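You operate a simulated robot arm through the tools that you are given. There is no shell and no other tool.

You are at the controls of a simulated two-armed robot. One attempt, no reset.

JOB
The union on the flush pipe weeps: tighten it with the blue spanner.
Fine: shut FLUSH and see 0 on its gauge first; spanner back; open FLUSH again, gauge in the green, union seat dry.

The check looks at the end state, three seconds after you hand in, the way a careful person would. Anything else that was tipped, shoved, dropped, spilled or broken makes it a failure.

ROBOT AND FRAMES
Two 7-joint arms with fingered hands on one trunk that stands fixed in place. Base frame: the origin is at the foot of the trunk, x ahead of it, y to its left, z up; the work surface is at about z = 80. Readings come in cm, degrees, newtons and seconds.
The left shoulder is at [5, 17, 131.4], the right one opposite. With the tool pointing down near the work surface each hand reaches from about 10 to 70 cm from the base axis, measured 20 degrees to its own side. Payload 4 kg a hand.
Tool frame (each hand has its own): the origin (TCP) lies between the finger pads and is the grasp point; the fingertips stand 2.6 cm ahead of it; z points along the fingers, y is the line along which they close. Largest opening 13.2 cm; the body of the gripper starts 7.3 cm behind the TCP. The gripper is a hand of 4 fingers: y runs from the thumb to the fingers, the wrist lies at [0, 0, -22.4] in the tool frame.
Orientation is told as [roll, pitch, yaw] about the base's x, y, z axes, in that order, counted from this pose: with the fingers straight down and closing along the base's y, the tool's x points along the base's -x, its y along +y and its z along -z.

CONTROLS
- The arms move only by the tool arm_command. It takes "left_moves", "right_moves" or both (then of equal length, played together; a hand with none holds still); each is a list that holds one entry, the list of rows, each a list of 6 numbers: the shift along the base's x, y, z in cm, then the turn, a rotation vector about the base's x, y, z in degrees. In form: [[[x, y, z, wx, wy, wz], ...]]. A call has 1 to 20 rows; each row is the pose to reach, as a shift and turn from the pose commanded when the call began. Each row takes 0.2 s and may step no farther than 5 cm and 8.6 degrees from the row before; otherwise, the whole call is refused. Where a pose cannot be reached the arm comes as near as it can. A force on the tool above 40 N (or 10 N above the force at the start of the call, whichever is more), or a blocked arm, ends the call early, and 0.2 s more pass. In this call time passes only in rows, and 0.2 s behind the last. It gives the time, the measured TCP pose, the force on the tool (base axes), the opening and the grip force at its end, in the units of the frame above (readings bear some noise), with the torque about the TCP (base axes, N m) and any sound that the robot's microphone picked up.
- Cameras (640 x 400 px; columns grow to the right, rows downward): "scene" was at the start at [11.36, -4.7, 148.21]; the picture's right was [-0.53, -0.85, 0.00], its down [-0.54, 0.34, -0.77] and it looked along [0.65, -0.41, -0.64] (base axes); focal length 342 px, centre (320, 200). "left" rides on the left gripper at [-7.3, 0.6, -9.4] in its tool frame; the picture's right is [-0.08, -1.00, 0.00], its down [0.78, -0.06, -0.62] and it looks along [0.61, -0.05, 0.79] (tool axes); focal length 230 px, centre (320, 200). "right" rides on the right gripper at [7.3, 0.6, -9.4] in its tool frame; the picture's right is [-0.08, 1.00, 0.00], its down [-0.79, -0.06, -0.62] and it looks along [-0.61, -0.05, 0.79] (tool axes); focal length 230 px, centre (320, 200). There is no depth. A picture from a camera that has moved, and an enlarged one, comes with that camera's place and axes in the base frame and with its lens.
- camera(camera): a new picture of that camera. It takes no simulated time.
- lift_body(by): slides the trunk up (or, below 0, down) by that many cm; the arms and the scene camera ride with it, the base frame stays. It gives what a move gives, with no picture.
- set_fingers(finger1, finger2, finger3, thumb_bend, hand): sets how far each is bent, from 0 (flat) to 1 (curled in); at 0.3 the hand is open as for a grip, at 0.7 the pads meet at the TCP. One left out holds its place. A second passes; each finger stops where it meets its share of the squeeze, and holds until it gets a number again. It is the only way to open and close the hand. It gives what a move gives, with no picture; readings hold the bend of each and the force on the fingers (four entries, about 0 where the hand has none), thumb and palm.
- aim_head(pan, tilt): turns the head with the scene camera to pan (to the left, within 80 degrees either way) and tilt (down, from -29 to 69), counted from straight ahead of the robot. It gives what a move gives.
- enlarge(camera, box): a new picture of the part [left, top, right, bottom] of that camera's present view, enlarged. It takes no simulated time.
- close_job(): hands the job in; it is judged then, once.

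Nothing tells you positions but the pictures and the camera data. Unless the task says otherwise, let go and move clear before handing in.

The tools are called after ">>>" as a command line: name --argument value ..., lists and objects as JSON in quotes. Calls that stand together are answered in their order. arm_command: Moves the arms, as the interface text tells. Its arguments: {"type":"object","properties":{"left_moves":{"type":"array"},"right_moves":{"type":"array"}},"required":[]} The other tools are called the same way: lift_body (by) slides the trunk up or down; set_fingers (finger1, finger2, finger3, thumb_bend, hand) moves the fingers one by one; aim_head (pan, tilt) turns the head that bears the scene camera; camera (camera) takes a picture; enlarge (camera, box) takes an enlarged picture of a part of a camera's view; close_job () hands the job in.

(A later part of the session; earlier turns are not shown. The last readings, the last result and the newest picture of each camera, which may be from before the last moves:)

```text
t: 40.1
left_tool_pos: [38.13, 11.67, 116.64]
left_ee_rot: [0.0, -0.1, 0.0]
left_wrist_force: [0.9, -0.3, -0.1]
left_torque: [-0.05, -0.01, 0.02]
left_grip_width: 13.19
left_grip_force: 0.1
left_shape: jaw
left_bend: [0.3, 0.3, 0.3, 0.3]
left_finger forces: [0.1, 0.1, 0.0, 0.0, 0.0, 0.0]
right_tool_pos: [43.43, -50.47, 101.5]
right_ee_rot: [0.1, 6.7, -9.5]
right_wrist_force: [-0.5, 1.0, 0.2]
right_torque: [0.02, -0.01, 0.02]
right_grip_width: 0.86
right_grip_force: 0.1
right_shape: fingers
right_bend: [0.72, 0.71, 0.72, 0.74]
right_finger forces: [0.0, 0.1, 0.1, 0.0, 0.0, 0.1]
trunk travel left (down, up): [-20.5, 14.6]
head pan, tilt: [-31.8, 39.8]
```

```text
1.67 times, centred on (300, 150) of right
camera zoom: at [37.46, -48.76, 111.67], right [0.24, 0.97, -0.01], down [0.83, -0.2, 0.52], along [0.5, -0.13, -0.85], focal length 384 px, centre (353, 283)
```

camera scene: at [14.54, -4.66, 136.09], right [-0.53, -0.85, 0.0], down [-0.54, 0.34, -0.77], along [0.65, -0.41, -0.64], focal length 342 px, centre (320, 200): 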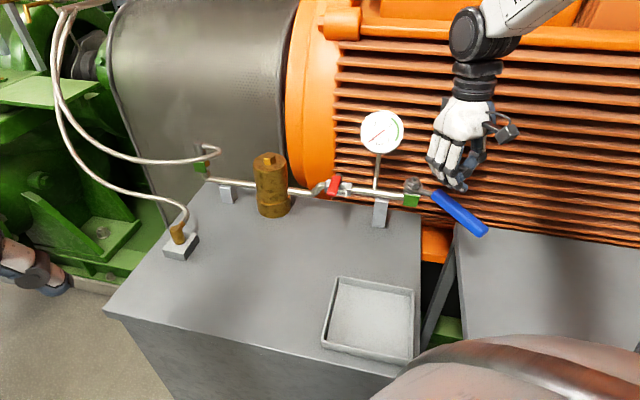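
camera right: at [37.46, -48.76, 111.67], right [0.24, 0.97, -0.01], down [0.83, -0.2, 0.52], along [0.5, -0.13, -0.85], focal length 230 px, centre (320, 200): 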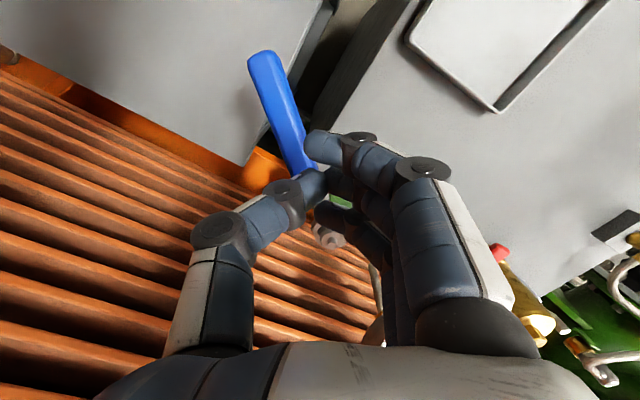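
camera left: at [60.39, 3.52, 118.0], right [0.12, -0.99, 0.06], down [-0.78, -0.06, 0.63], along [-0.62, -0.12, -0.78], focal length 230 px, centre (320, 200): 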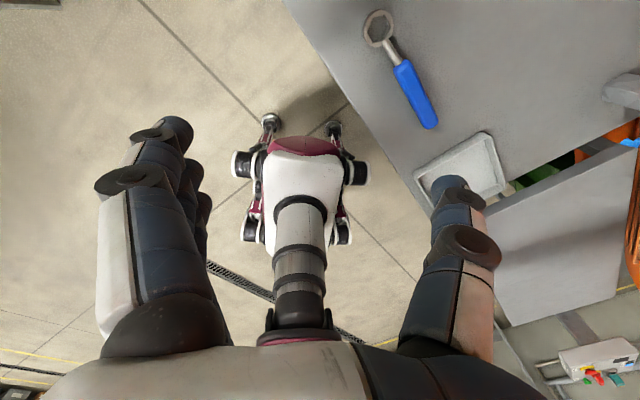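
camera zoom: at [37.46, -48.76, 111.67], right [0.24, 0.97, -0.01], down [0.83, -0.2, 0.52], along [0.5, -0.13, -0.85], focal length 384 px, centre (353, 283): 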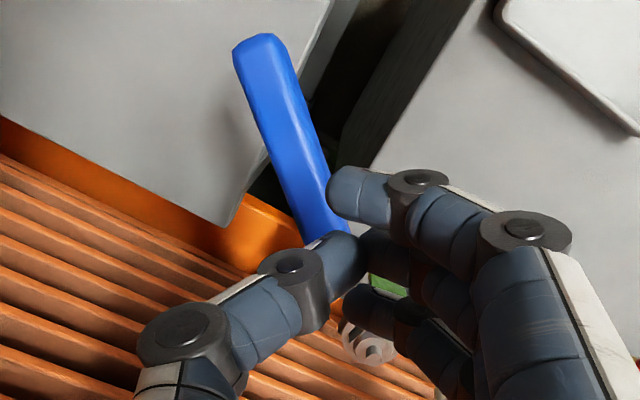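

The handle now points at about 184° from the nut, centred near (42.7, -52.4, 92.9) with the tail about 7° low. I'll open the hand and line it up above the handle.

>>> set_fingers --hand "right" --finger1 0.46 --finger2 0.46 --finger3 0.46 --thumb_bend 0.46

>>> arm_command --right_moves '[[[-0.2, -0.6, 0, -0.2, -4, 4.4], [-0.4, -1.2, 0, -0.4, -8, 8.8], [-0.6, -1.9, 0, -0.6, -11.76, 13.2]]]'

>>> camera --camera "right"

>>> enlarge --camera "scene" --box '[400, 120, 520, 240]'

```text
t: 41.1
left_tool_pos: [38.22, 11.65, 116.62]
left_ee_rot: [0.0, 0.0, 0.0]
left_wrist_force: [-0.1, -0.5, -0.4]
left_torque: [-0.01, -0.02, -0.03]
left_grip_width: 13.17
left_grip_force: 0.0
left_shape: jaw
left_bend: [0.3, 0.3, 0.3, 0.3]
left_finger forces: [0.0, 0.1, 0.1, 0.0, 0.1, 0.0]
right_tool_pos: [43.5, -50.51, 101.34]
right_ee_rot: [0.0, 6.9, -9.6]
right_wrist_force: [-0.5, 0.0, -0.2]
right_torque: [0.0, 0.0, 0.04]
right_grip_width: 8.29
right_grip_force: 0.0
right_shape: fingers
right_bend: [0.46, 0.46, 0.46, 0.46]
right_finger forces: [0.0, 0.0, 0.0, 0.0, 0.0, 0.1]
trunk travel left (down, up): [-20.5, 14.6]
head pan, tilt: [-31.8, 39.8]
```

```text
t: 41.9
left_tool_pos: [38.24, 11.62, 116.63]
left_ee_rot: [0.1, 0.1, 0.0]
left_wrist_force: [0.2, -0.1, -0.2]
left_torque: [0.01, 0.01, -0.01]
left_grip_width: 13.17
left_grip_force: 0.1
left_shape: jaw
left_bend: [0.3, 0.3, 0.3, 0.3]
left_finger forces: [0.0, 0.1, 0.1, 0.0, 0.1, 0.0]
right_tool_pos: [42.7, -52.32, 101.35]
right_ee_rot: [0.1, -4.9, 3.9]
right_wrist_force: [-0.5, -0.4, -0.3]
right_torque: [0.01, 0.02, 0.01]
right_grip_width: 8.34
right_grip_force: 0.0
right_shape: fingers
right_bend: [0.46, 0.46, 0.46, 0.46]
right_finger forces: [0.0, 0.0, 0.0, 0.0, 0.0, 0.1]
trunk travel left (down, up): [-20.5, 14.6]
head pan, tilt: [-31.8, 39.8]
```

```text
taken
camera right: at [34.58, -52.12, 109.95], right [0.01, 1.0, 0.01], down [0.73, -0.01, 0.68], along [0.68, 0.0, -0.73], focal length 230 px, centre (320, 200)
```

right: 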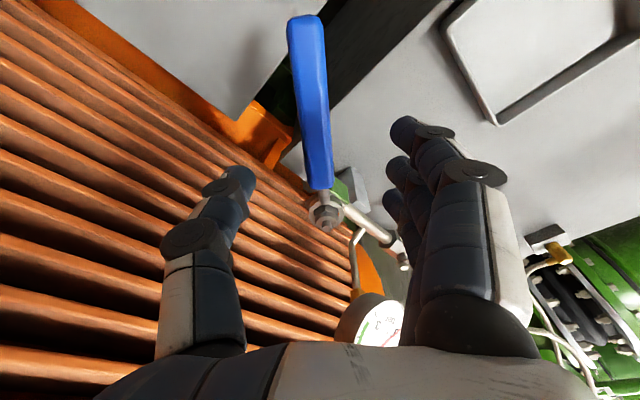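

```text
3.33 times, centred on (460, 180) of scene
camera zoom: at [14.56, -4.73, 136.03], right [-0.53, -0.85, 0.0], down [-0.54, 0.34, -0.77], along [0.65, -0.4, -0.64], focal length 1140 px, centre (-147, 267)
```

zoom: 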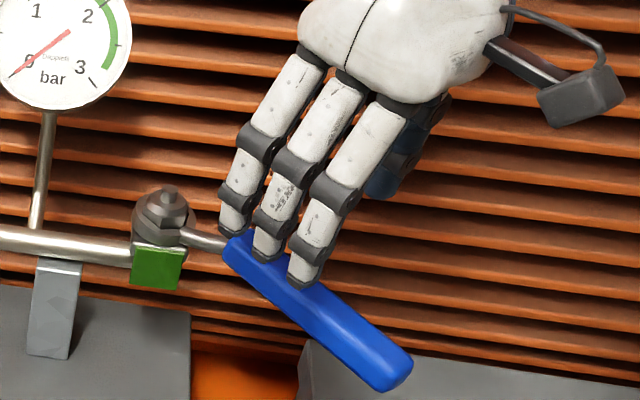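

Aligned apart from about 0.3 cm sideways. I'll correct that and lower so the handle sits deeper in the fingers this time.

>>> arm_command --right_moves '[[[0.02, -0.29, -2, 0, 0, 0], [0.02, -0.29, -4.5, 0, 0, 0], [0.02, -0.29, -6.3, 0, 0, 0], [0.02, -0.29, -7.4, 0, 0, 0]]]'

>>> camera --camera "right"

>>> enlarge --camera "scene" --box '[400, 140, 500, 240]'

```text
t: 42.9
left_tool_pos: [38.19, 11.67, 116.71]
left_ee_rot: [0.0, 0.0, 0.0]
left_wrist_force: [0.4, -1.1, -0.4]
left_torque: [0.0, 0.04, 0.01]
left_grip_width: 13.2
left_grip_force: 0.2
left_shape: jaw
left_bend: [0.3, 0.3, 0.3, 0.3]
left_finger forces: [0.0, 0.0, 0.0, 0.1, 0.0, 0.0]
right_tool_pos: [42.9, -52.51, 93.85]
right_ee_rot: [0.1, -4.8, 3.6]
right_wrist_force: [0.8, 0.6, 0.2]
right_torque: [-0.01, -0.03, -0.01]
right_grip_width: 8.3
right_grip_force: 0.1
right_shape: fingers
right_bend: [0.46, 0.46, 0.46, 0.46]
right_finger forces: [0.0, 0.0, 0.0, 0.0, 0.0, 0.1]
trunk travel left (down, up): [-20.5, 14.6]
head pan, tilt: [-31.8, 39.8]
```

```text
taken
camera right: at [34.66, -52.4, 102.57], right [0.01, 1.0, 0.01], down [0.73, -0.01, 0.68], along [0.68, 0.0, -0.73], focal length 230 px, centre (320, 200)
```

right: 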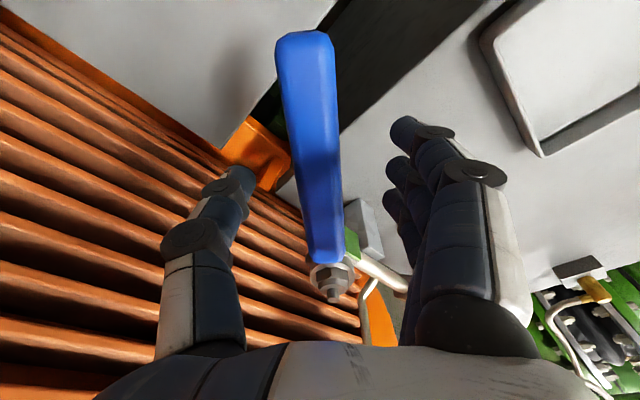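

```text
4.00 times, centred on (450, 190) of scene
camera zoom: at [14.64, -4.69, 136.02], right [-0.53, -0.85, 0.0], down [-0.54, 0.34, -0.77], along [0.65, -0.41, -0.64], focal length 1368 px, centre (-200, 240)
```

zoom: 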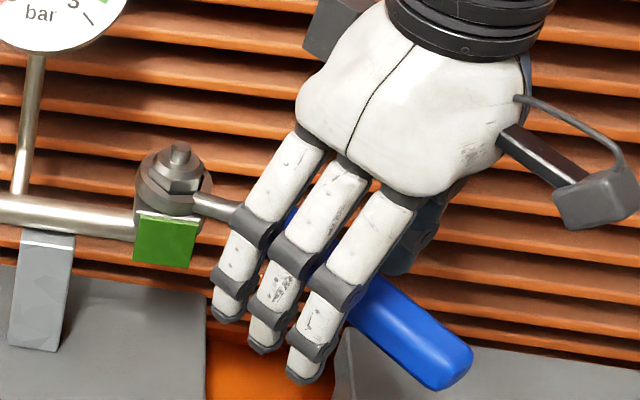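

The handle is centred and deeper between the fingers. Closing firmly.

>>> set_fingers --hand "right" --finger1 0.82 --finger2 0.82 --finger3 0.82 --thumb_bend 0.82

>>> camera --camera "right"

>>> enlarge --camera "scene" --box '[400, 140, 500, 240]'

>>> enlarge --camera "scene" --box '[396, 166, 436, 191]'

```text
t: 43.9
left_tool_pos: [38.24, 11.57, 116.58]
left_ee_rot: [0.0, 0.0, 0.0]
left_wrist_force: [0.5, 0.2, 0.1]
left_torque: [0.01, -0.02, 0.03]
left_grip_width: 13.2
left_grip_force: 0.0
left_shape: jaw
left_bend: [0.3, 0.3, 0.3, 0.3]
left_finger forces: [0.0, 0.0, 0.0, 0.1, 0.0, 0.1]
right_tool_pos: [42.73, -52.46, 93.91]
right_ee_rot: [0.1, -4.8, 3.8]
right_wrist_force: [0.2, 0.9, -0.1]
right_torque: [0.0, 0.08, 0.02]
right_grip_width: 2.69
right_grip_force: 22.7
right_shape: fingers
right_bend: [0.67, 0.66, 0.66, 0.66]
right_finger forces: [7.9, 7.9, 7.3, 0.1, 22.1, 0.0]
trunk travel left (down, up): [-20.5, 14.6]
head pan, tilt: [-31.8, 39.8]
```

```text
taken
camera right: at [34.64, -52.39, 102.59], right [0.01, 1.0, 0.01], down [0.73, -0.01, 0.68], along [0.68, 0.0, -0.73], focal length 230 px, centre (320, 200)
```

right: 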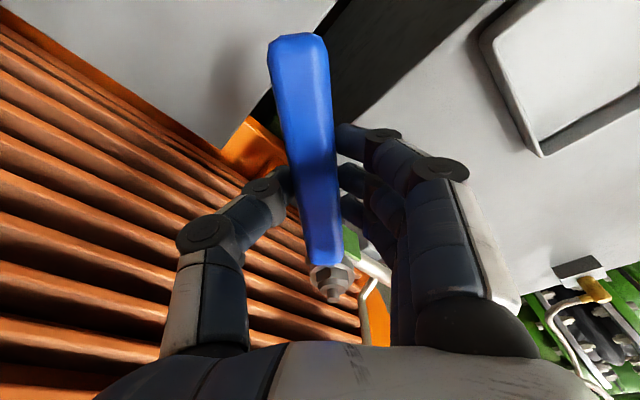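

```text
4.00 times, centred on (450, 190) of scene
camera zoom: at [14.63, -4.7, 136.02], right [-0.53, -0.85, 0.0], down [-0.54, 0.34, -0.77], along [0.65, -0.41, -0.64], focal length 1368 px, centre (-200, 240)
```

zoom: 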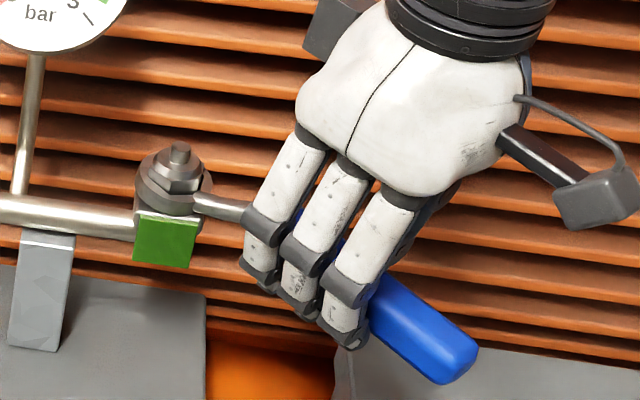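

```text
16.00 times, centred on (416, 178) of scene
camera zoom: at [14.63, -4.7, 136.02], right [-0.53, -0.85, 0.0], down [-0.54, 0.34, -0.77], along [0.65, -0.41, -0.64], focal length 5472 px, centre (-1216, 544)
```

zoom: 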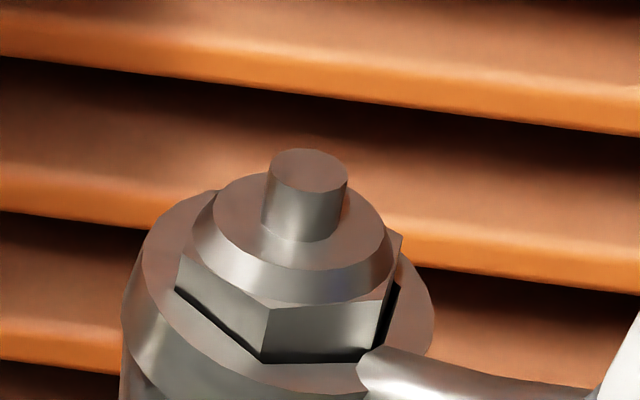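

Grip is good at 22.7 N with the handle deeper in the fingers. I'll level the spanner by raising its tail about the ring, then check forces before lifting off.

>>> arm_command --right_moves '[[[0.09, 0, 0.45, -0.17, 2.5, 0], [0.18, 0.01, 0.9, -0.33, 5, 0]]]'

>>> enlarge --camera "scene" --box '[396, 166, 436, 191]'

>>> enlarge --camera "right" --box '[298, 252, 362, 310]'

```text
t: 44.5
left_tool_pos: [38.29, 11.65, 116.68]
left_ee_rot: [0.0, 0.1, 0.0]
left_wrist_force: [-0.2, 0.1, 0.1]
left_torque: [0.01, -0.01, 0.03]
left_grip_width: 13.19
left_grip_force: 0.0
left_shape: jaw
left_bend: [0.3, 0.3, 0.3, 0.3]
left_finger forces: [0.1, 0.1, 0.0, 0.1, 0.0, 0.0]
right_tool_pos: [43.0, -52.61, 94.83]
right_ee_rot: [0.1, 0.2, 3.6]
right_wrist_force: [0.7, -0.1, -1.3]
right_torque: [-0.01, 0.0, -0.01]
right_grip_width: 2.73
right_grip_force: 22.3
right_shape: fingers
right_bend: [0.67, 0.66, 0.66, 0.66]
right_finger forces: [7.9, 7.7, 6.5, 0.0, 22.3, 0.0]
trunk travel left (down, up): [-20.5, 14.6]
head pan, tilt: [-31.8, 39.8]
```

```text
16.00 times, centred on (416, 178) of scene
camera zoom: at [14.63, -4.71, 136.02], right [-0.53, -0.85, 0.0], down [-0.54, 0.34, -0.77], along [0.65, -0.4, -0.64], focal length 5472 px, centre (-1216, 544)
```

zoom: 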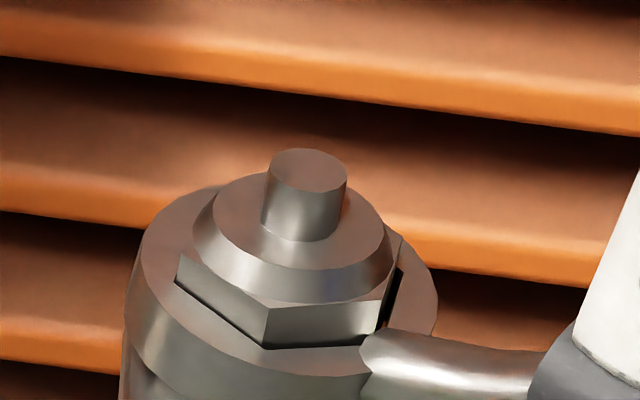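

```text
6.90 times, centred on (330, 281) of right
camera zoom: at [35.61, -52.33, 104.13], right [0.01, 1.0, 0.0], down [0.79, -0.01, 0.61], along [0.61, -0.01, -0.79], focal length 1587 px, centre (251, -359)
```

zoom: 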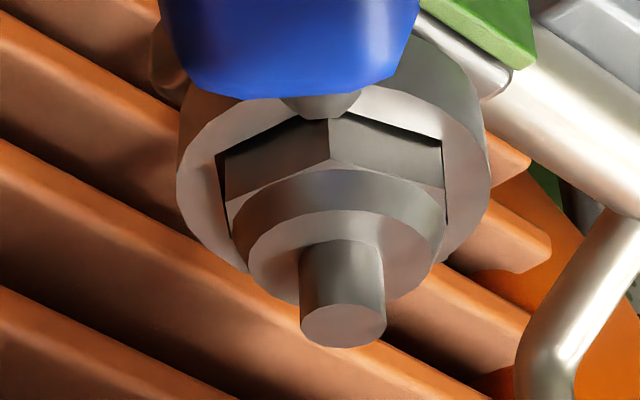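

The ring is level with almost no side force. Lifting it straight off in small steps.

>>> arm_command --right_moves '[[[0, 0, 0.4, 0, 0, 0], [0, 0, 0.8, 0, 0, 0], [0, 0, 1.2, 0, 0, 0]]]'

>>> enlarge --camera "scene" --box '[390, 140, 490, 220]'

>>> enlarge --camera "right" --box '[298, 252, 362, 310]'

```text
t: 45.3
left_tool_pos: [38.24, 11.63, 116.63]
left_ee_rot: [0.0, 0.0, 0.0]
left_wrist_force: [-0.4, 0.8, -0.3]
left_torque: [0.01, -0.02, -0.02]
left_grip_width: 13.2
left_grip_force: 0.0
left_shape: jaw
left_bend: [0.3, 0.3, 0.3, 0.3]
left_finger forces: [0.1, 0.1, 0.0, 0.0, 0.0, 0.1]
right_tool_pos: [42.94, -52.55, 95.99]
right_ee_rot: [0.0, 0.2, 3.7]
right_wrist_force: [-0.7, 0.8, -2.2]
right_torque: [-0.02, 0.01, -0.01]
right_grip_width: 2.67
right_grip_force: 21.9
right_shape: fingers
right_bend: [0.67, 0.66, 0.66, 0.66]
right_finger forces: [7.8, 7.7, 6.7, 0.0, 22.4, 0.1]
trunk travel left (down, up): [-20.5, 14.6]
head pan, tilt: [-31.8, 39.8]
```

```text
5.00 times, centred on (440, 180) of scene
camera zoom: at [14.62, -4.7, 136.02], right [-0.53, -0.85, 0.0], down [-0.54, 0.34, -0.77], along [0.65, -0.41, -0.64], focal length 1710 px, centre (-280, 300)
```

zoom: 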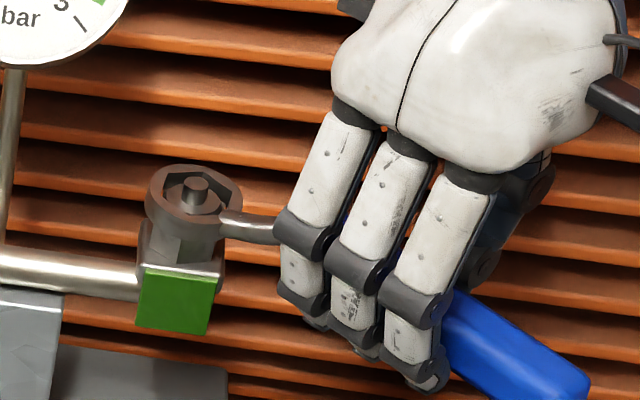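

```text
6.90 times, centred on (330, 281) of right
camera zoom: at [35.59, -52.39, 105.34], right [0.01, 1.0, 0.0], down [0.79, -0.01, 0.61], along [0.61, -0.01, -0.79], focal length 1587 px, centre (251, -359)
```

zoom: 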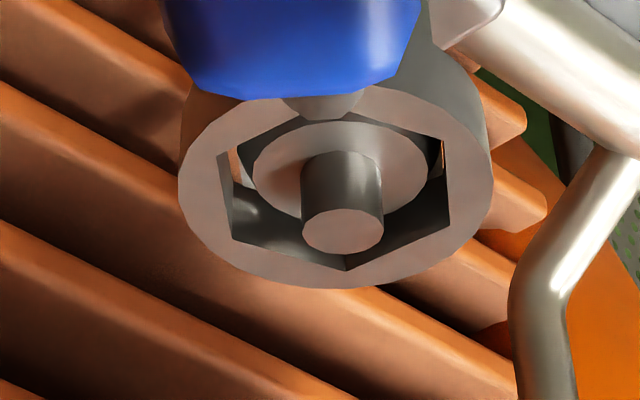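

It came off cleanly, and the nut is free. The spanner's ring is offset below the handle, so on the bench it naturally rests tail-down. I'll lift clear and carry it back along the same route, turning to its original heading.

>>> arm_command --right_moves '[[[0, 0, 3, 0, 0, 0], [-1, 0.5, 6, 0, 0, 0], [-4, 3, 6.5, 0, 0, 0], [-5, 7.5, 6.5, 0, 0, 0], [-5, 12, 6.5, 0, 0, 4], [-4, 16.5, 6.5, 0, 0, 10], [-3, 21, 6.5, 0, 0, 17], [-1, 25.3, 6.5, 0, 0, 24], [2, 29, 6.5, 0, 0, 31], [5, 32.5, 6.5, 0, 0, 37], [8, 35.7, 6.5, 0, 0, 41.7], [10.15, 38.3, 6.5, 0, 0, 41.7]]]'

>>> camera --camera "right"

>>> camera --camera "scene"

>>> enlarge --camera "scene" --box '[160, 160, 310, 260]'

>>> enlarge --camera "scene" --box '[392, 166, 432, 210]'

```text
t: 47.9
left_tool_pos: [38.37, 11.73, 116.66]
left_ee_rot: [0.1, 0.0, 0.0]
left_wrist_force: [0.3, 0.4, -0.2]
left_torque: [-0.02, -0.03, -0.01]
left_grip_width: 13.2
left_grip_force: 0.0
left_shape: jaw
left_bend: [0.3, 0.3, 0.3, 0.3]
left_finger forces: [0.0, 0.1, 0.0, 0.0, 0.1, 0.1]
right_tool_pos: [53.33, -14.17, 102.51]
right_ee_rot: [0.1, 0.2, 45.4]
right_wrist_force: [-0.1, -0.5, -1.5]
right_torque: [-0.04, 0.02, -0.01]
right_grip_width: 2.68
right_grip_force: 22.5
right_shape: fingers
right_bend: [0.67, 0.66, 0.66, 0.67]
right_finger forces: [7.9, 7.8, 6.3, 0.0, 22.1, 0.0]
trunk travel left (down, up): [-20.5, 14.6]
head pan, tilt: [-31.8, 39.8]
```

```text
taken
camera right: at [47.78, -18.8, 111.84], right [-0.66, 0.75, 0.0], down [0.6, 0.52, 0.61], along [0.46, 0.4, -0.79], focal length 230 px, centre (320, 200)
```

right: 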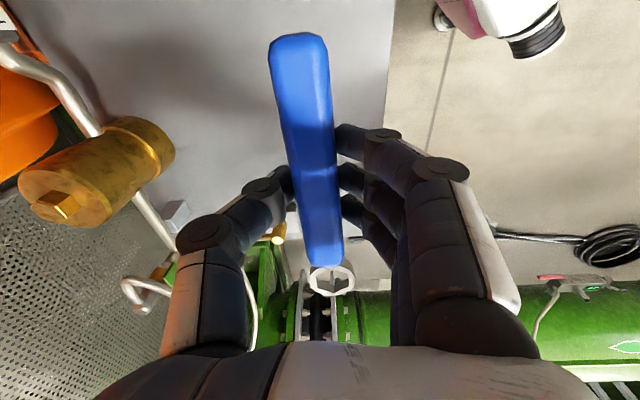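

```text
taken
camera scene: at [14.68, -4.65, 136.01], right [-0.53, -0.85, 0.0], down [-0.54, 0.34, -0.77], along [0.65, -0.41, -0.64], focal length 342 px, centre (320, 200)
```

scene: 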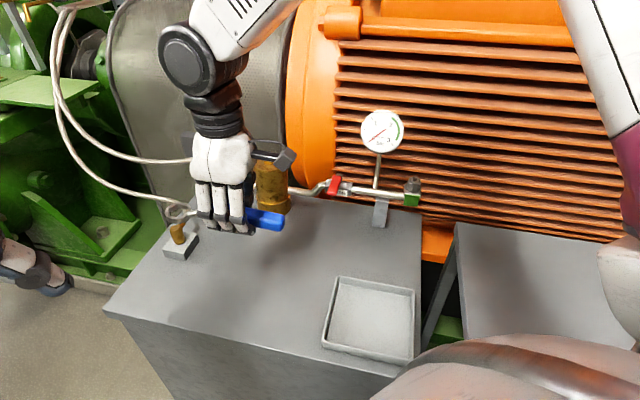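

```text
4.00 times, centred on (235, 210) of scene
camera zoom: at [14.68, -4.65, 136.01], right [-0.53, -0.85, 0.0], down [-0.54, 0.34, -0.77], along [0.65, -0.41, -0.64], focal length 1368 px, centre (660, 160)
```

zoom: 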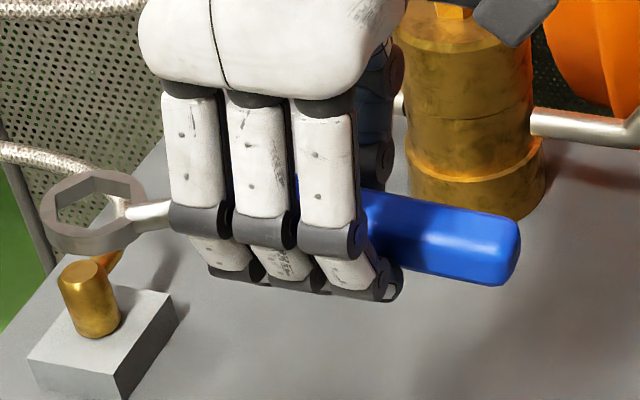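

```text
9.09 times, centred on (412, 188) of scene
camera zoom: at [14.68, -4.65, 136.01], right [-0.53, -0.85, 0.0], down [-0.54, 0.34, -0.77], along [0.65, -0.41, -0.64], focal length 3109 px, centre (-516, 309)
```

zoom: 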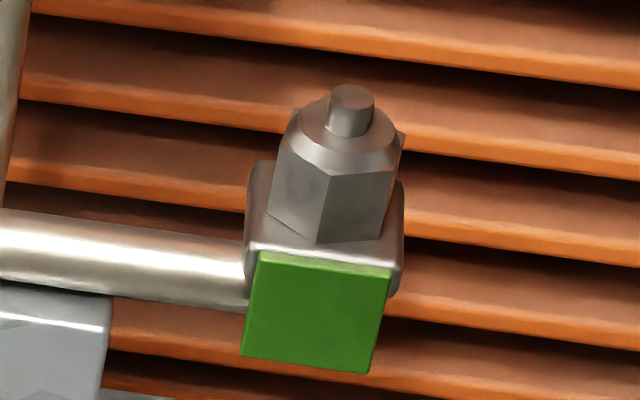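

The nut has stayed put, and the spanner is back over its original spot. I'll lower it with a slight tail-down pitch to just above the bench and check.

>>> arm_command --right_moves '[[[-0.1, -0.05, -4.5, 0.7, -0.7, 0], [-0.2, -0.08, -9, 1.42, -1.4, 0], [-0.2, -0.08, -13, 1.42, -1.4, 0], [-0.2, -0.08, -16, 1.42, -1.4, 0], [-0.2, -0.08, -17.7, 1.42, -1.4, 0]]]'

>>> camera --camera "right"

>>> enlarge --camera "scene" --box '[180, 250, 310, 330]'

```text
t: 49.1
left_tool_pos: [38.38, 11.6, 116.67]
left_ee_rot: [0.0, 0.0, 0.0]
left_wrist_force: [0.4, 0.2, 0.1]
left_torque: [-0.01, 0.03, 0.02]
left_grip_width: 13.17
left_grip_force: 0.1
left_shape: jaw
left_bend: [0.3, 0.3, 0.3, 0.3]
left_finger forces: [0.0, 0.1, 0.0, 0.1, 0.0, 0.0]
right_tool_pos: [53.02, -14.5, 84.73]
right_ee_rot: [0.1, -1.8, 45.5]
right_wrist_force: [0.8, -0.9, -1.0]
right_torque: [-0.03, -0.03, -0.02]
right_grip_width: 2.65
right_grip_force: 22.0
right_shape: fingers
right_bend: [0.67, 0.66, 0.66, 0.67]
right_finger forces: [7.7, 7.7, 6.3, 0.0, 21.9, 0.1]
trunk travel left (down, up): [-20.5, 14.6]
head pan, tilt: [-31.8, 39.8]
```

```text
taken
camera right: at [47.32, -19.4, 93.8], right [-0.66, 0.76, 0.0], down [0.58, 0.5, 0.64], along [0.48, 0.42, -0.77], focal length 230 px, centre (320, 200)
```

right: 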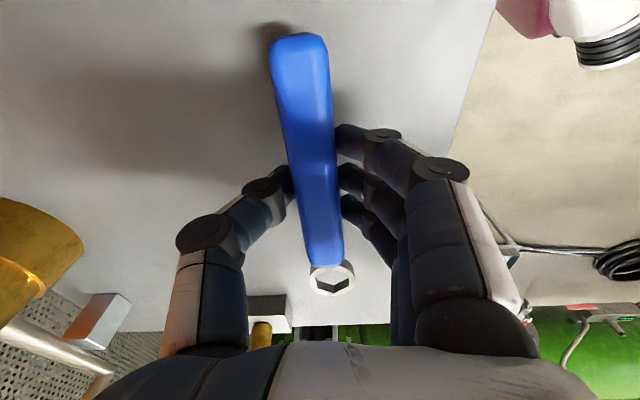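

```text
4.92 times, centred on (245, 290) of scene
camera zoom: at [14.67, -4.7, 136.01], right [-0.53, -0.85, 0.0], down [-0.54, 0.34, -0.77], along [0.65, -0.4, -0.64], focal length 1684 px, centre (689, -243)
```

zoom: 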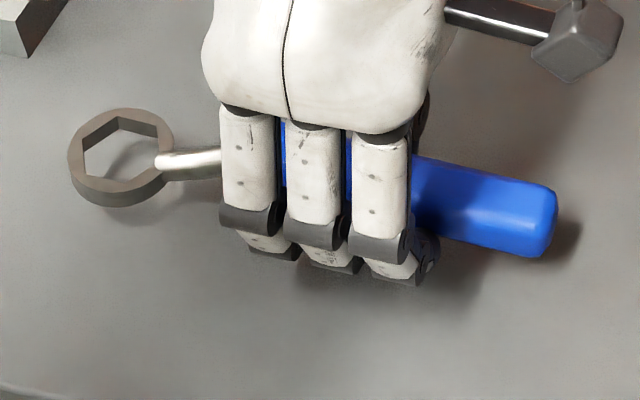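

Comparing with the original picture, the spanner needs about 2.5° more yaw and a few millimetres of shift. I'll apply that and then lower until it just touches.

>>> arm_command --right_moves '[[[-0.05, 0.4, 0, 0, 0, 2.5], [-0.05, 0.4, -0.5, 0, 0, 2.5], [-0.05, 0.4, -0.9, 0, 0, 2.5], [-0.05, 0.4, -1.15, 0, 0, 2.5]]]'

>>> camera --camera "right"

>>> enlarge --camera "scene" --box '[180, 260, 310, 330]'

```text
t: 50.1
left_tool_pos: [38.27, 11.64, 116.56]
left_ee_rot: [0.0, 0.0, -0.1]
left_wrist_force: [-0.3, -0.3, -0.6]
left_torque: [-0.04, 0.01, -0.04]
left_grip_width: 13.18
left_grip_force: 0.0
left_shape: jaw
left_bend: [0.3, 0.3, 0.3, 0.3]
left_finger forces: [0.0, 0.1, 0.1, 0.0, 0.0, 0.0]
right_tool_pos: [53.08, -14.11, 83.68]
right_ee_rot: [0.2, -1.8, 47.9]
right_wrist_force: [-0.3, -0.1, -0.8]
right_torque: [0.02, 0.03, 0.0]
right_grip_width: 2.68
right_grip_force: 21.6
right_shape: fingers
right_bend: [0.67, 0.66, 0.66, 0.67]
right_finger forces: [7.7, 7.8, 6.4, 0.1, 22.0, 0.0]
trunk travel left (down, up): [-20.5, 14.6]
head pan, tilt: [-31.8, 39.8]
```

```text
taken
camera right: at [47.38, -19.2, 92.7], right [-0.69, 0.73, 0.0], down [0.56, 0.53, 0.64], along [0.46, 0.44, -0.77], focal length 230 px, centre (320, 200)
```

right: 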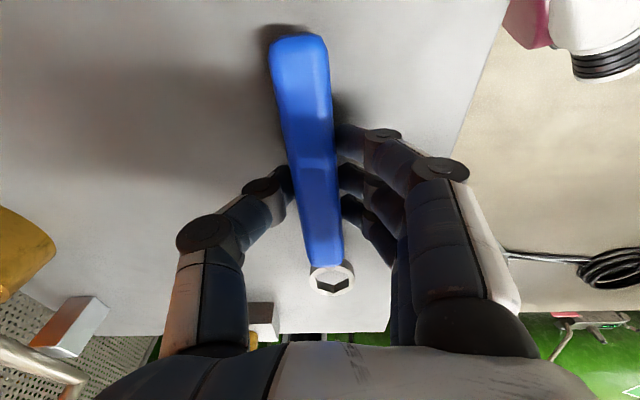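

```text
4.92 times, centred on (245, 295) of scene
camera zoom: at [14.63, -4.7, 136.02], right [-0.53, -0.85, 0.0], down [-0.54, 0.34, -0.77], along [0.65, -0.41, -0.64], focal length 1684 px, centre (689, -268)
```

zoom: 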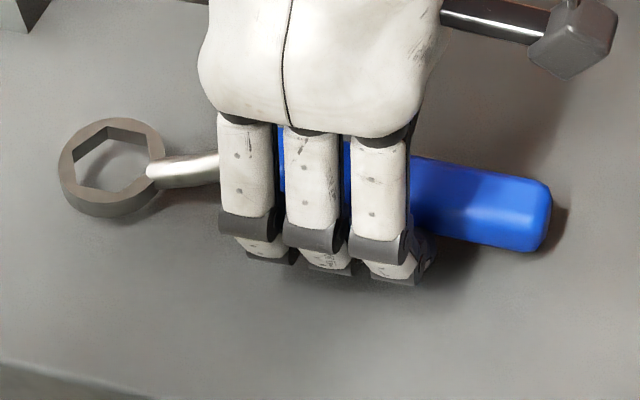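

>>> arm_command --right_moves '[[[0, 0, -0.2, 0, 0, 0], [0, 0, -0.35, 0, 0, 0]]]'

>>> enlarge --camera "scene" --box '[180, 260, 310, 330]'

```text
t: 50.7
left_tool_pos: [38.26, 11.63, 116.67]
left_ee_rot: [0.0, 0.0, -0.1]
left_wrist_force: [-0.2, 0.3, 0.9]
left_torque: [-0.01, 0.0, 0.03]
left_grip_width: 13.19
left_grip_force: 0.1
left_shape: jaw
left_bend: [0.3, 0.3, 0.3, 0.3]
left_finger forces: [0.0, 0.1, 0.1, 0.0, 0.1, 0.1]
right_tool_pos: [52.91, -14.05, 83.42]
right_ee_rot: [0.1, -1.8, 48.0]
right_wrist_force: [-0.3, 0.4, -2.3]
right_torque: [0.04, 0.03, 0.02]
right_grip_width: 2.64
right_grip_force: 21.8
right_shape: fingers
right_bend: [0.67, 0.66, 0.66, 0.67]
right_finger forces: [7.8, 7.8, 6.3, 0.1, 22.0, 0.1]
trunk travel left (down, up): [-20.5, 14.6]
head pan, tilt: [-31.8, 39.8]
```

```text
4.92 times, centred on (245, 295) of scene
camera zoom: at [14.63, -4.7, 136.02], right [-0.53, -0.85, 0.0], down [-0.54, 0.34, -0.77], along [0.65, -0.41, -0.64], focal length 1684 px, centre (689, -268)
```

zoom: 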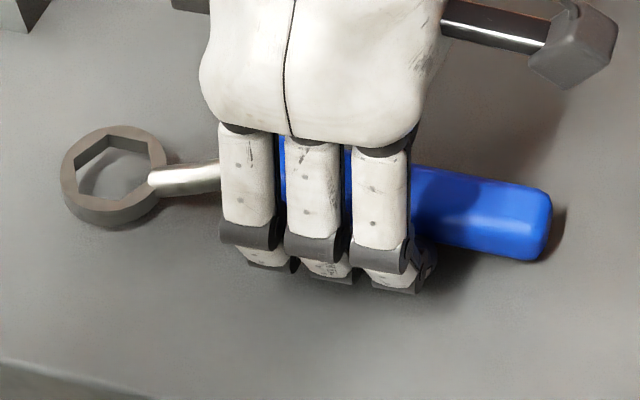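

>>> arm_command --right_moves '[[[0, 0, -0.15, 0, 0, 0]]]'

>>> arm_command --right_moves '[[[0, 0, -0.12, 0, 0, 0]]]'

```text
t: 51.1
left_tool_pos: [38.32, 11.66, 116.74]
left_ee_rot: [0.0, 0.0, 0.0]
left_wrist_force: [-0.1, -0.6, 0.1]
left_torque: [-0.01, 0.03, -0.01]
left_grip_width: 13.19
left_grip_force: 0.0
left_shape: jaw
left_bend: [0.3, 0.3, 0.3, 0.3]
left_finger forces: [0.1, 0.1, 0.0, 0.0, 0.0, 0.0]
right_tool_pos: [52.87, -13.94, 83.11]
right_ee_rot: [0.1, -1.8, 47.9]
right_wrist_force: [1.0, 0.3, -2.9]
right_torque: [0.01, 0.01, 0.03]
right_grip_width: 2.69
right_grip_force: 22.1
right_shape: fingers
right_bend: [0.67, 0.66, 0.66, 0.67]
right_finger forces: [7.7, 7.9, 6.2, 0.0, 22.1, 0.1]
trunk travel left (down, up): [-20.5, 14.6]
head pan, tilt: [-31.8, 39.8]
```

```text
t: 51.5
left_tool_pos: [38.28, 11.75, 116.75]
left_ee_rot: [0.0, 0.0, 0.0]
left_wrist_force: [0.0, 0.6, -0.5]
left_torque: [-0.05, 0.0, 0.01]
left_grip_width: 13.2
left_grip_force: 0.0
left_shape: jaw
left_bend: [0.3, 0.3, 0.3, 0.3]
left_finger forces: [0.0, 0.0, 0.0, 0.0, 0.0, 0.0]
right_tool_pos: [52.79, -13.85, 83.03]
right_ee_rot: [0.1, -1.7, 47.9]
right_wrist_force: [-0.9, -0.6, -1.9]
right_torque: [-0.01, 0.01, -0.03]
right_grip_width: 2.67
right_grip_force: 22.3
right_shape: fingers
right_bend: [0.67, 0.66, 0.66, 0.67]
right_finger forces: [8.3, 7.8, 6.3, 0.0, 22.0, 0.0]
trunk travel left (down, up): [-20.5, 14.6]
head pan, tilt: [-31.8, 39.8]
```

>>> arm_command --right_moves '[[[0, 0, -0.12, 0, 0, 0]]]'

>>> arm_command --right_moves '[[[0, 0, -0.12, 0, 0, 0]]]'

>>> enlarge --camera "scene" --box '[180, 260, 310, 330]'

```text
t: 51.9
left_tool_pos: [38.17, 11.71, 116.67]
left_ee_rot: [0.0, -0.1, 0.0]
left_wrist_force: [0.3, 0.0, 0.0]
left_torque: [0.01, 0.03, 0.01]
left_grip_width: 13.18
left_grip_force: 0.0
left_shape: jaw
left_bend: [0.3, 0.3, 0.3, 0.3]
left_finger forces: [0.0, 0.0, 0.1, 0.1, 0.0, 0.1]
right_tool_pos: [52.79, -13.92, 82.97]
right_ee_rot: [0.0, -1.9, 47.9]
right_wrist_force: [-1.3, 0.5, 7.9]
right_torque: [-0.08, 0.15, -0.02]
right_grip_width: 2.68
right_grip_force: 27.3
right_shape: fingers
right_bend: [0.68, 0.66, 0.66, 0.67]
right_finger forces: [13.6, 8.4, 6.4, 0.0, 26.1, 0.1]
trunk travel left (down, up): [-20.5, 14.6]
head pan, tilt: [-31.8, 39.8]
```

```text
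t: 52.3
left_tool_pos: [38.05, 11.67, 116.77]
left_ee_rot: [0.0, -0.1, -0.1]
left_wrist_force: [-0.4, -0.2, -0.8]
left_torque: [0.03, -0.02, -0.03]
left_grip_width: 13.19
left_grip_force: 0.0
left_shape: jaw
left_bend: [0.3, 0.3, 0.3, 0.3]
left_finger forces: [0.1, 0.0, 0.1, 0.0, 0.1, 0.0]
right_tool_pos: [52.93, -13.9, 82.93]
right_ee_rot: [0.0, -1.9, 48.0]
right_wrist_force: [-2.1, -0.2, 18.4]
right_torque: [-0.26, 0.22, -0.02]
right_grip_width: 2.66
right_grip_force: 31.5
right_shape: fingers
right_bend: [0.69, 0.67, 0.66, 0.67]
right_finger forces: [15.9, 10.7, 6.1, 0.0, 31.1, 0.0]
trunk travel left (down, up): [-20.5, 14.6]
head pan, tilt: [-31.8, 39.8]
```

```text
4.92 times, centred on (245, 295) of scene
camera zoom: at [14.45, -4.67, 136.07], right [-0.53, -0.85, 0.0], down [-0.54, 0.34, -0.77], along [0.65, -0.41, -0.64], focal length 1684 px, centre (689, -268)
```

zoom: 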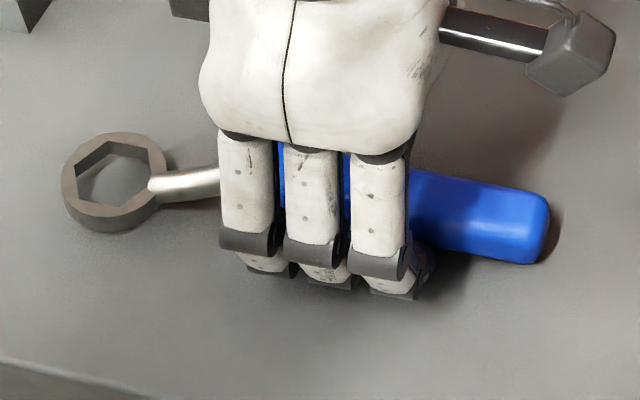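

The fingertips have reached the bench with the spanner only a few millimetres above it. I'll ease up a hair and loosen the grip gradually to let it settle.

>>> arm_command --right_moves '[[[0, 0, 0.15, 0, 0, 0]]]'

>>> set_fingers --hand "right" --finger1 0.69 --finger2 0.69 --finger3 0.69 --thumb_bend 0.69

>>> set_fingers --hand "right" --finger1 0.66 --finger2 0.66 --finger3 0.66 --thumb_bend 0.66

>>> enlarge --camera "scene" --box '[180, 260, 310, 330]'

```text
t: 52.7
left_tool_pos: [38.17, 11.78, 116.7]
left_ee_rot: [0.0, -0.1, 0.0]
left_wrist_force: [0.0, 0.7, -0.5]
left_torque: [-0.02, 0.01, -0.01]
left_grip_width: 13.2
left_grip_force: 0.1
left_shape: jaw
left_bend: [0.3, 0.3, 0.3, 0.3]
left_finger forces: [0.0, 0.0, 0.0, 0.1, 0.1, 0.1]
right_tool_pos: [52.8, -13.86, 82.89]
right_ee_rot: [0.0, -1.8, 47.9]
right_wrist_force: [-0.7, -2.9, 10.9]
right_torque: [-0.26, 0.08, -0.05]
right_grip_width: 2.67
right_grip_force: 29.0
right_shape: fingers
right_bend: [0.69, 0.67, 0.66, 0.67]
right_finger forces: [12.2, 9.4, 6.2, 0.0, 30.3, 0.0]
trunk travel left (down, up): [-20.5, 14.6]
head pan, tilt: [-31.8, 39.8]
```

```text
t: 53.7
left_tool_pos: [38.17, 11.71, 116.77]
left_ee_rot: [0.1, -0.1, 0.0]
left_wrist_force: [-0.6, -0.4, 1.0]
left_torque: [0.0, -0.02, -0.05]
left_grip_width: 13.19
left_grip_force: 0.0
left_shape: jaw
left_bend: [0.3, 0.3, 0.3, 0.3]
left_finger forces: [0.0, 0.0, 0.0, 0.0, 0.0, 0.0]
right_tool_pos: [52.92, -13.99, 82.89]
right_ee_rot: [0.1, -1.9, 47.9]
right_wrist_force: [-2.4, 0.4, 15.5]
right_torque: [-0.27, 0.12, 0.0]
right_grip_width: 2.71
right_grip_force: 21.5
right_shape: fingers
right_bend: [0.67, 0.66, 0.65, 0.68]
right_finger forces: [10.5, 4.7, 3.6, 0.1, 23.7, 0.1]
trunk travel left (down, up): [-20.5, 14.6]
head pan, tilt: [-31.8, 39.8]
```

```text
t: 54.7
left_tool_pos: [38.08, 11.74, 116.75]
left_ee_rot: [-0.1, -0.1, 0.1]
left_wrist_force: [-0.2, 0.4, -0.2]
left_torque: [-0.01, 0.04, 0.0]
left_grip_width: 13.22
left_grip_force: 0.0
left_shape: jaw
left_bend: [0.3, 0.3, 0.3, 0.3]
left_finger forces: [0.0, 0.0, 0.0, 0.0, 0.1, 0.1]
right_tool_pos: [52.84, -13.81, 82.94]
right_ee_rot: [0.0, -1.8, 47.9]
right_wrist_force: [-1.2, -2.7, 20.8]
right_torque: [-0.44, -0.05, -0.03]
right_grip_width: 2.76
right_grip_force: 19.9
right_shape: fingers
right_bend: [0.67, 0.65, 0.64, 0.66]
right_finger forces: [8.9, 4.1, 2.2, 0.0, 24.8, 0.1]
trunk travel left (down, up): [-20.5, 14.6]
head pan, tilt: [-31.8, 39.8]
```

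```text
4.92 times, centred on (245, 295) of scene
camera zoom: at [14.44, -4.67, 136.05], right [-0.53, -0.85, 0.0], down [-0.54, 0.34, -0.77], along [0.65, -0.41, -0.64], focal length 1684 px, centre (689, -268)
```

zoom: 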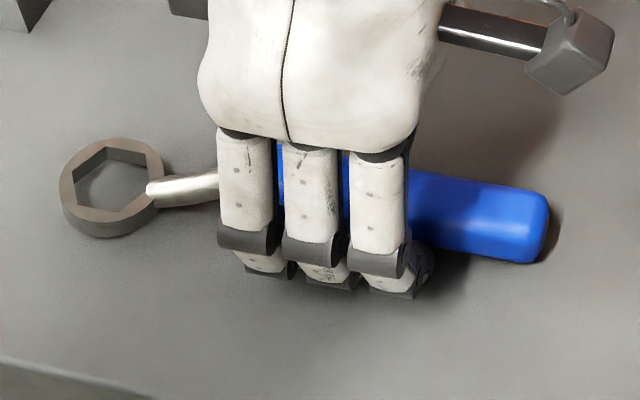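

>>> arm_command --right_moves '[[[0, 0, 0.2, 0, 0, 0]]]'

>>> set_fingers --hand "right" --finger1 0.635 --finger2 0.635 --finger3 0.635 --thumb_bend 0.645

>>> enlarge --camera "scene" --box '[180, 260, 310, 330]'

```text
t: 55.1
left_tool_pos: [38.31, 11.62, 116.67]
left_ee_rot: [0.0, -0.1, 0.0]
left_wrist_force: [-0.1, -0.2, -0.4]
left_torque: [0.01, -0.01, -0.05]
left_grip_width: 13.18
left_grip_force: 0.0
left_shape: jaw
left_bend: [0.3, 0.3, 0.3, 0.3]
left_finger forces: [0.0, 0.1, 0.1, 0.1, 0.1, 0.1]
right_tool_pos: [52.73, -13.98, 83.14]
right_ee_rot: [0.1, -1.9, 48.0]
right_wrist_force: [0.9, 1.5, 7.9]
right_torque: [-0.13, -0.02, 0.04]
right_grip_width: 2.81
right_grip_force: 11.2
right_shape: fingers
right_bend: [0.65, 0.64, 0.64, 0.66]
right_finger forces: [4.5, 2.0, 1.9, 0.0, 13.2, 0.1]
trunk travel left (down, up): [-20.5, 14.6]
head pan, tilt: [-31.8, 39.8]
```

```text
t: 56.1
left_tool_pos: [38.19, 11.6, 116.58]
left_ee_rot: [0.0, -0.1, 0.0]
left_wrist_force: [-0.3, 0.4, -0.6]
left_torque: [0.01, 0.01, 0.02]
left_grip_width: 13.22
left_grip_force: 0.1
left_shape: jaw
left_bend: [0.3, 0.3, 0.3, 0.3]
left_finger forces: [0.0, 0.0, 0.0, 0.0, 0.0, 0.1]
right_tool_pos: [52.85, -13.8, 83.1]
right_ee_rot: [0.1, -1.9, 47.9]
right_wrist_force: [0.9, 0.9, 4.8]
right_torque: [-0.07, 0.04, 0.0]
right_grip_width: 2.91
right_grip_force: 5.4
right_shape: fingers
right_bend: [0.64, 0.63, 0.62, 0.64]
right_finger forces: [4.2, 0.9, 0.7, 0.0, 5.3, 0.0]
trunk travel left (down, up): [-20.5, 14.6]
head pan, tilt: [-31.8, 39.8]
```

```text
4.92 times, centred on (245, 295) of scene
camera zoom: at [14.59, -4.68, 136.02], right [-0.53, -0.85, 0.0], down [-0.54, 0.34, -0.77], along [0.65, -0.41, -0.64], focal length 1684 px, centre (689, -268)
```

zoom: 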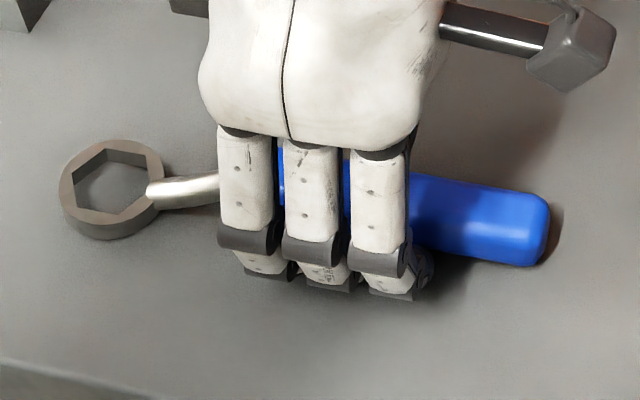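

>>> set_fingers --hand "right" --finger1 0.6 --finger2 0.6 --finger3 0.6 --thumb_bend 0.62

>>> enlarge --camera "scene" --box '[180, 260, 310, 330]'

>>> camera --camera "right"

```text
t: 57.1
left_tool_pos: [38.27, 11.57, 116.88]
left_ee_rot: [-0.1, 0.0, 0.0]
left_wrist_force: [0.4, 0.2, -0.9]
left_torque: [0.01, 0.0, -0.03]
left_grip_width: 13.19
left_grip_force: 0.0
left_shape: jaw
left_bend: [0.3, 0.3, 0.3, 0.3]
left_finger forces: [0.1, 0.1, 0.0, 0.0, 0.0, 0.1]
right_tool_pos: [52.88, -13.92, 83.18]
right_ee_rot: [0.1, -1.9, 48.0]
right_wrist_force: [0.5, -2.1, 8.2]
right_torque: [-0.11, 0.1, 0.06]
right_grip_width: 3.11
right_grip_force: 4.9
right_shape: fingers
right_bend: [0.63, 0.62, 0.6, 0.62]
right_finger forces: [3.9, 1.8, 0.0, 0.0, 3.5, 0.0]
trunk travel left (down, up): [-20.5, 14.6]
head pan, tilt: [-31.8, 39.8]
```

```text
4.92 times, centred on (245, 295) of scene
camera zoom: at [14.56, -4.7, 136.03], right [-0.53, -0.85, 0.0], down [-0.54, 0.34, -0.77], along [0.65, -0.41, -0.64], focal length 1684 px, centre (689, -268)
```

zoom: 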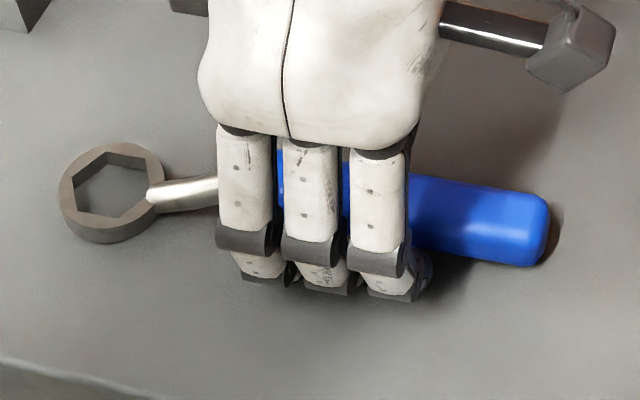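

```text
taken
camera right: at [47.3, -19.08, 92.22], right [-0.69, 0.73, 0.0], down [0.56, 0.53, 0.64], along [0.46, 0.44, -0.77], focal length 230 px, centre (320, 200)
```

right: 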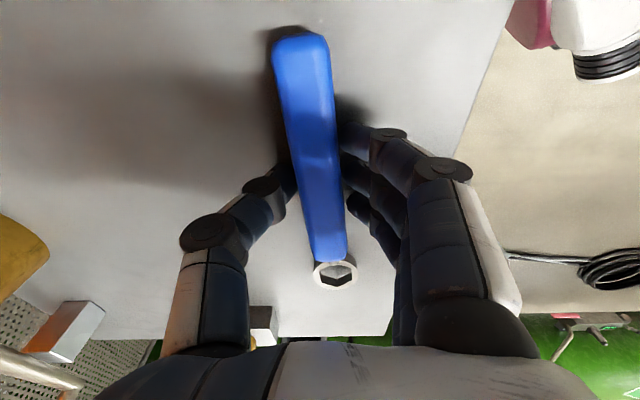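

>>> set_fingers --hand "right" --finger1 0.54 --finger2 0.54 --finger3 0.54 --thumb_bend 0.56

>>> enlarge --camera "scene" --box '[180, 260, 310, 330]'

>>> camera --camera "right"

```text
t: 58.1
left_tool_pos: [38.05, 11.7, 116.78]
left_ee_rot: [0.0, -0.2, 0.0]
left_wrist_force: [-0.4, 0.2, 0.2]
left_torque: [0.01, -0.02, -0.01]
left_grip_width: 13.2
left_grip_force: 0.0
left_shape: jaw
left_bend: [0.3, 0.3, 0.3, 0.3]
left_finger forces: [0.0, 0.0, 0.0, 0.0, 0.1, 0.1]
right_tool_pos: [52.75, -13.9, 83.33]
right_ee_rot: [0.0, -2.0, 47.8]
right_wrist_force: [2.5, 0.2, 25.3]
right_torque: [-0.17, 0.14, 0.04]
right_grip_width: 4.32
right_grip_force: 12.5
right_shape: fingers
right_bend: [0.6, 0.56, 0.54, 0.58]
right_finger forces: [9.3, 5.1, 0.1, 0.1, 10.7, 0.0]
trunk travel left (down, up): [-20.5, 14.6]
head pan, tilt: [-31.8, 39.8]
```

```text
4.92 times, centred on (245, 295) of scene
camera zoom: at [14.45, -4.63, 136.06], right [-0.53, -0.85, 0.0], down [-0.54, 0.34, -0.77], along [0.65, -0.41, -0.64], focal length 1684 px, centre (689, -268)
```

zoom: 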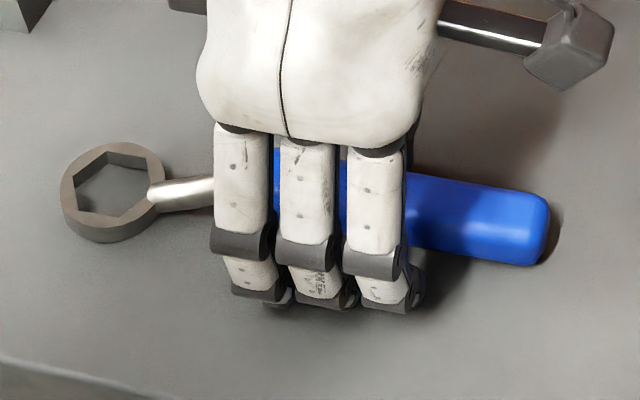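

```text
taken
camera right: at [47.28, -19.01, 92.33], right [-0.69, 0.73, 0.0], down [0.56, 0.53, 0.64], along [0.47, 0.44, -0.77], focal length 230 px, centre (320, 200)
```

right: 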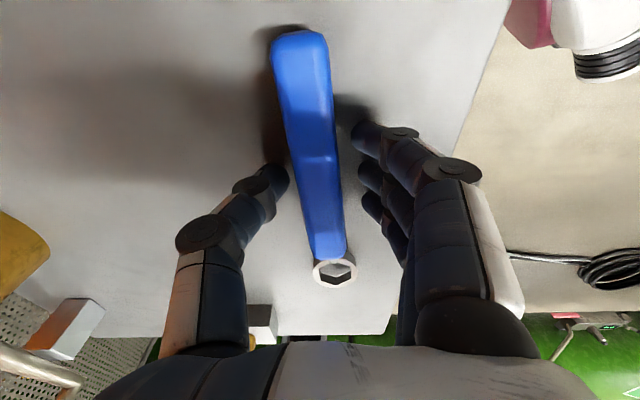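

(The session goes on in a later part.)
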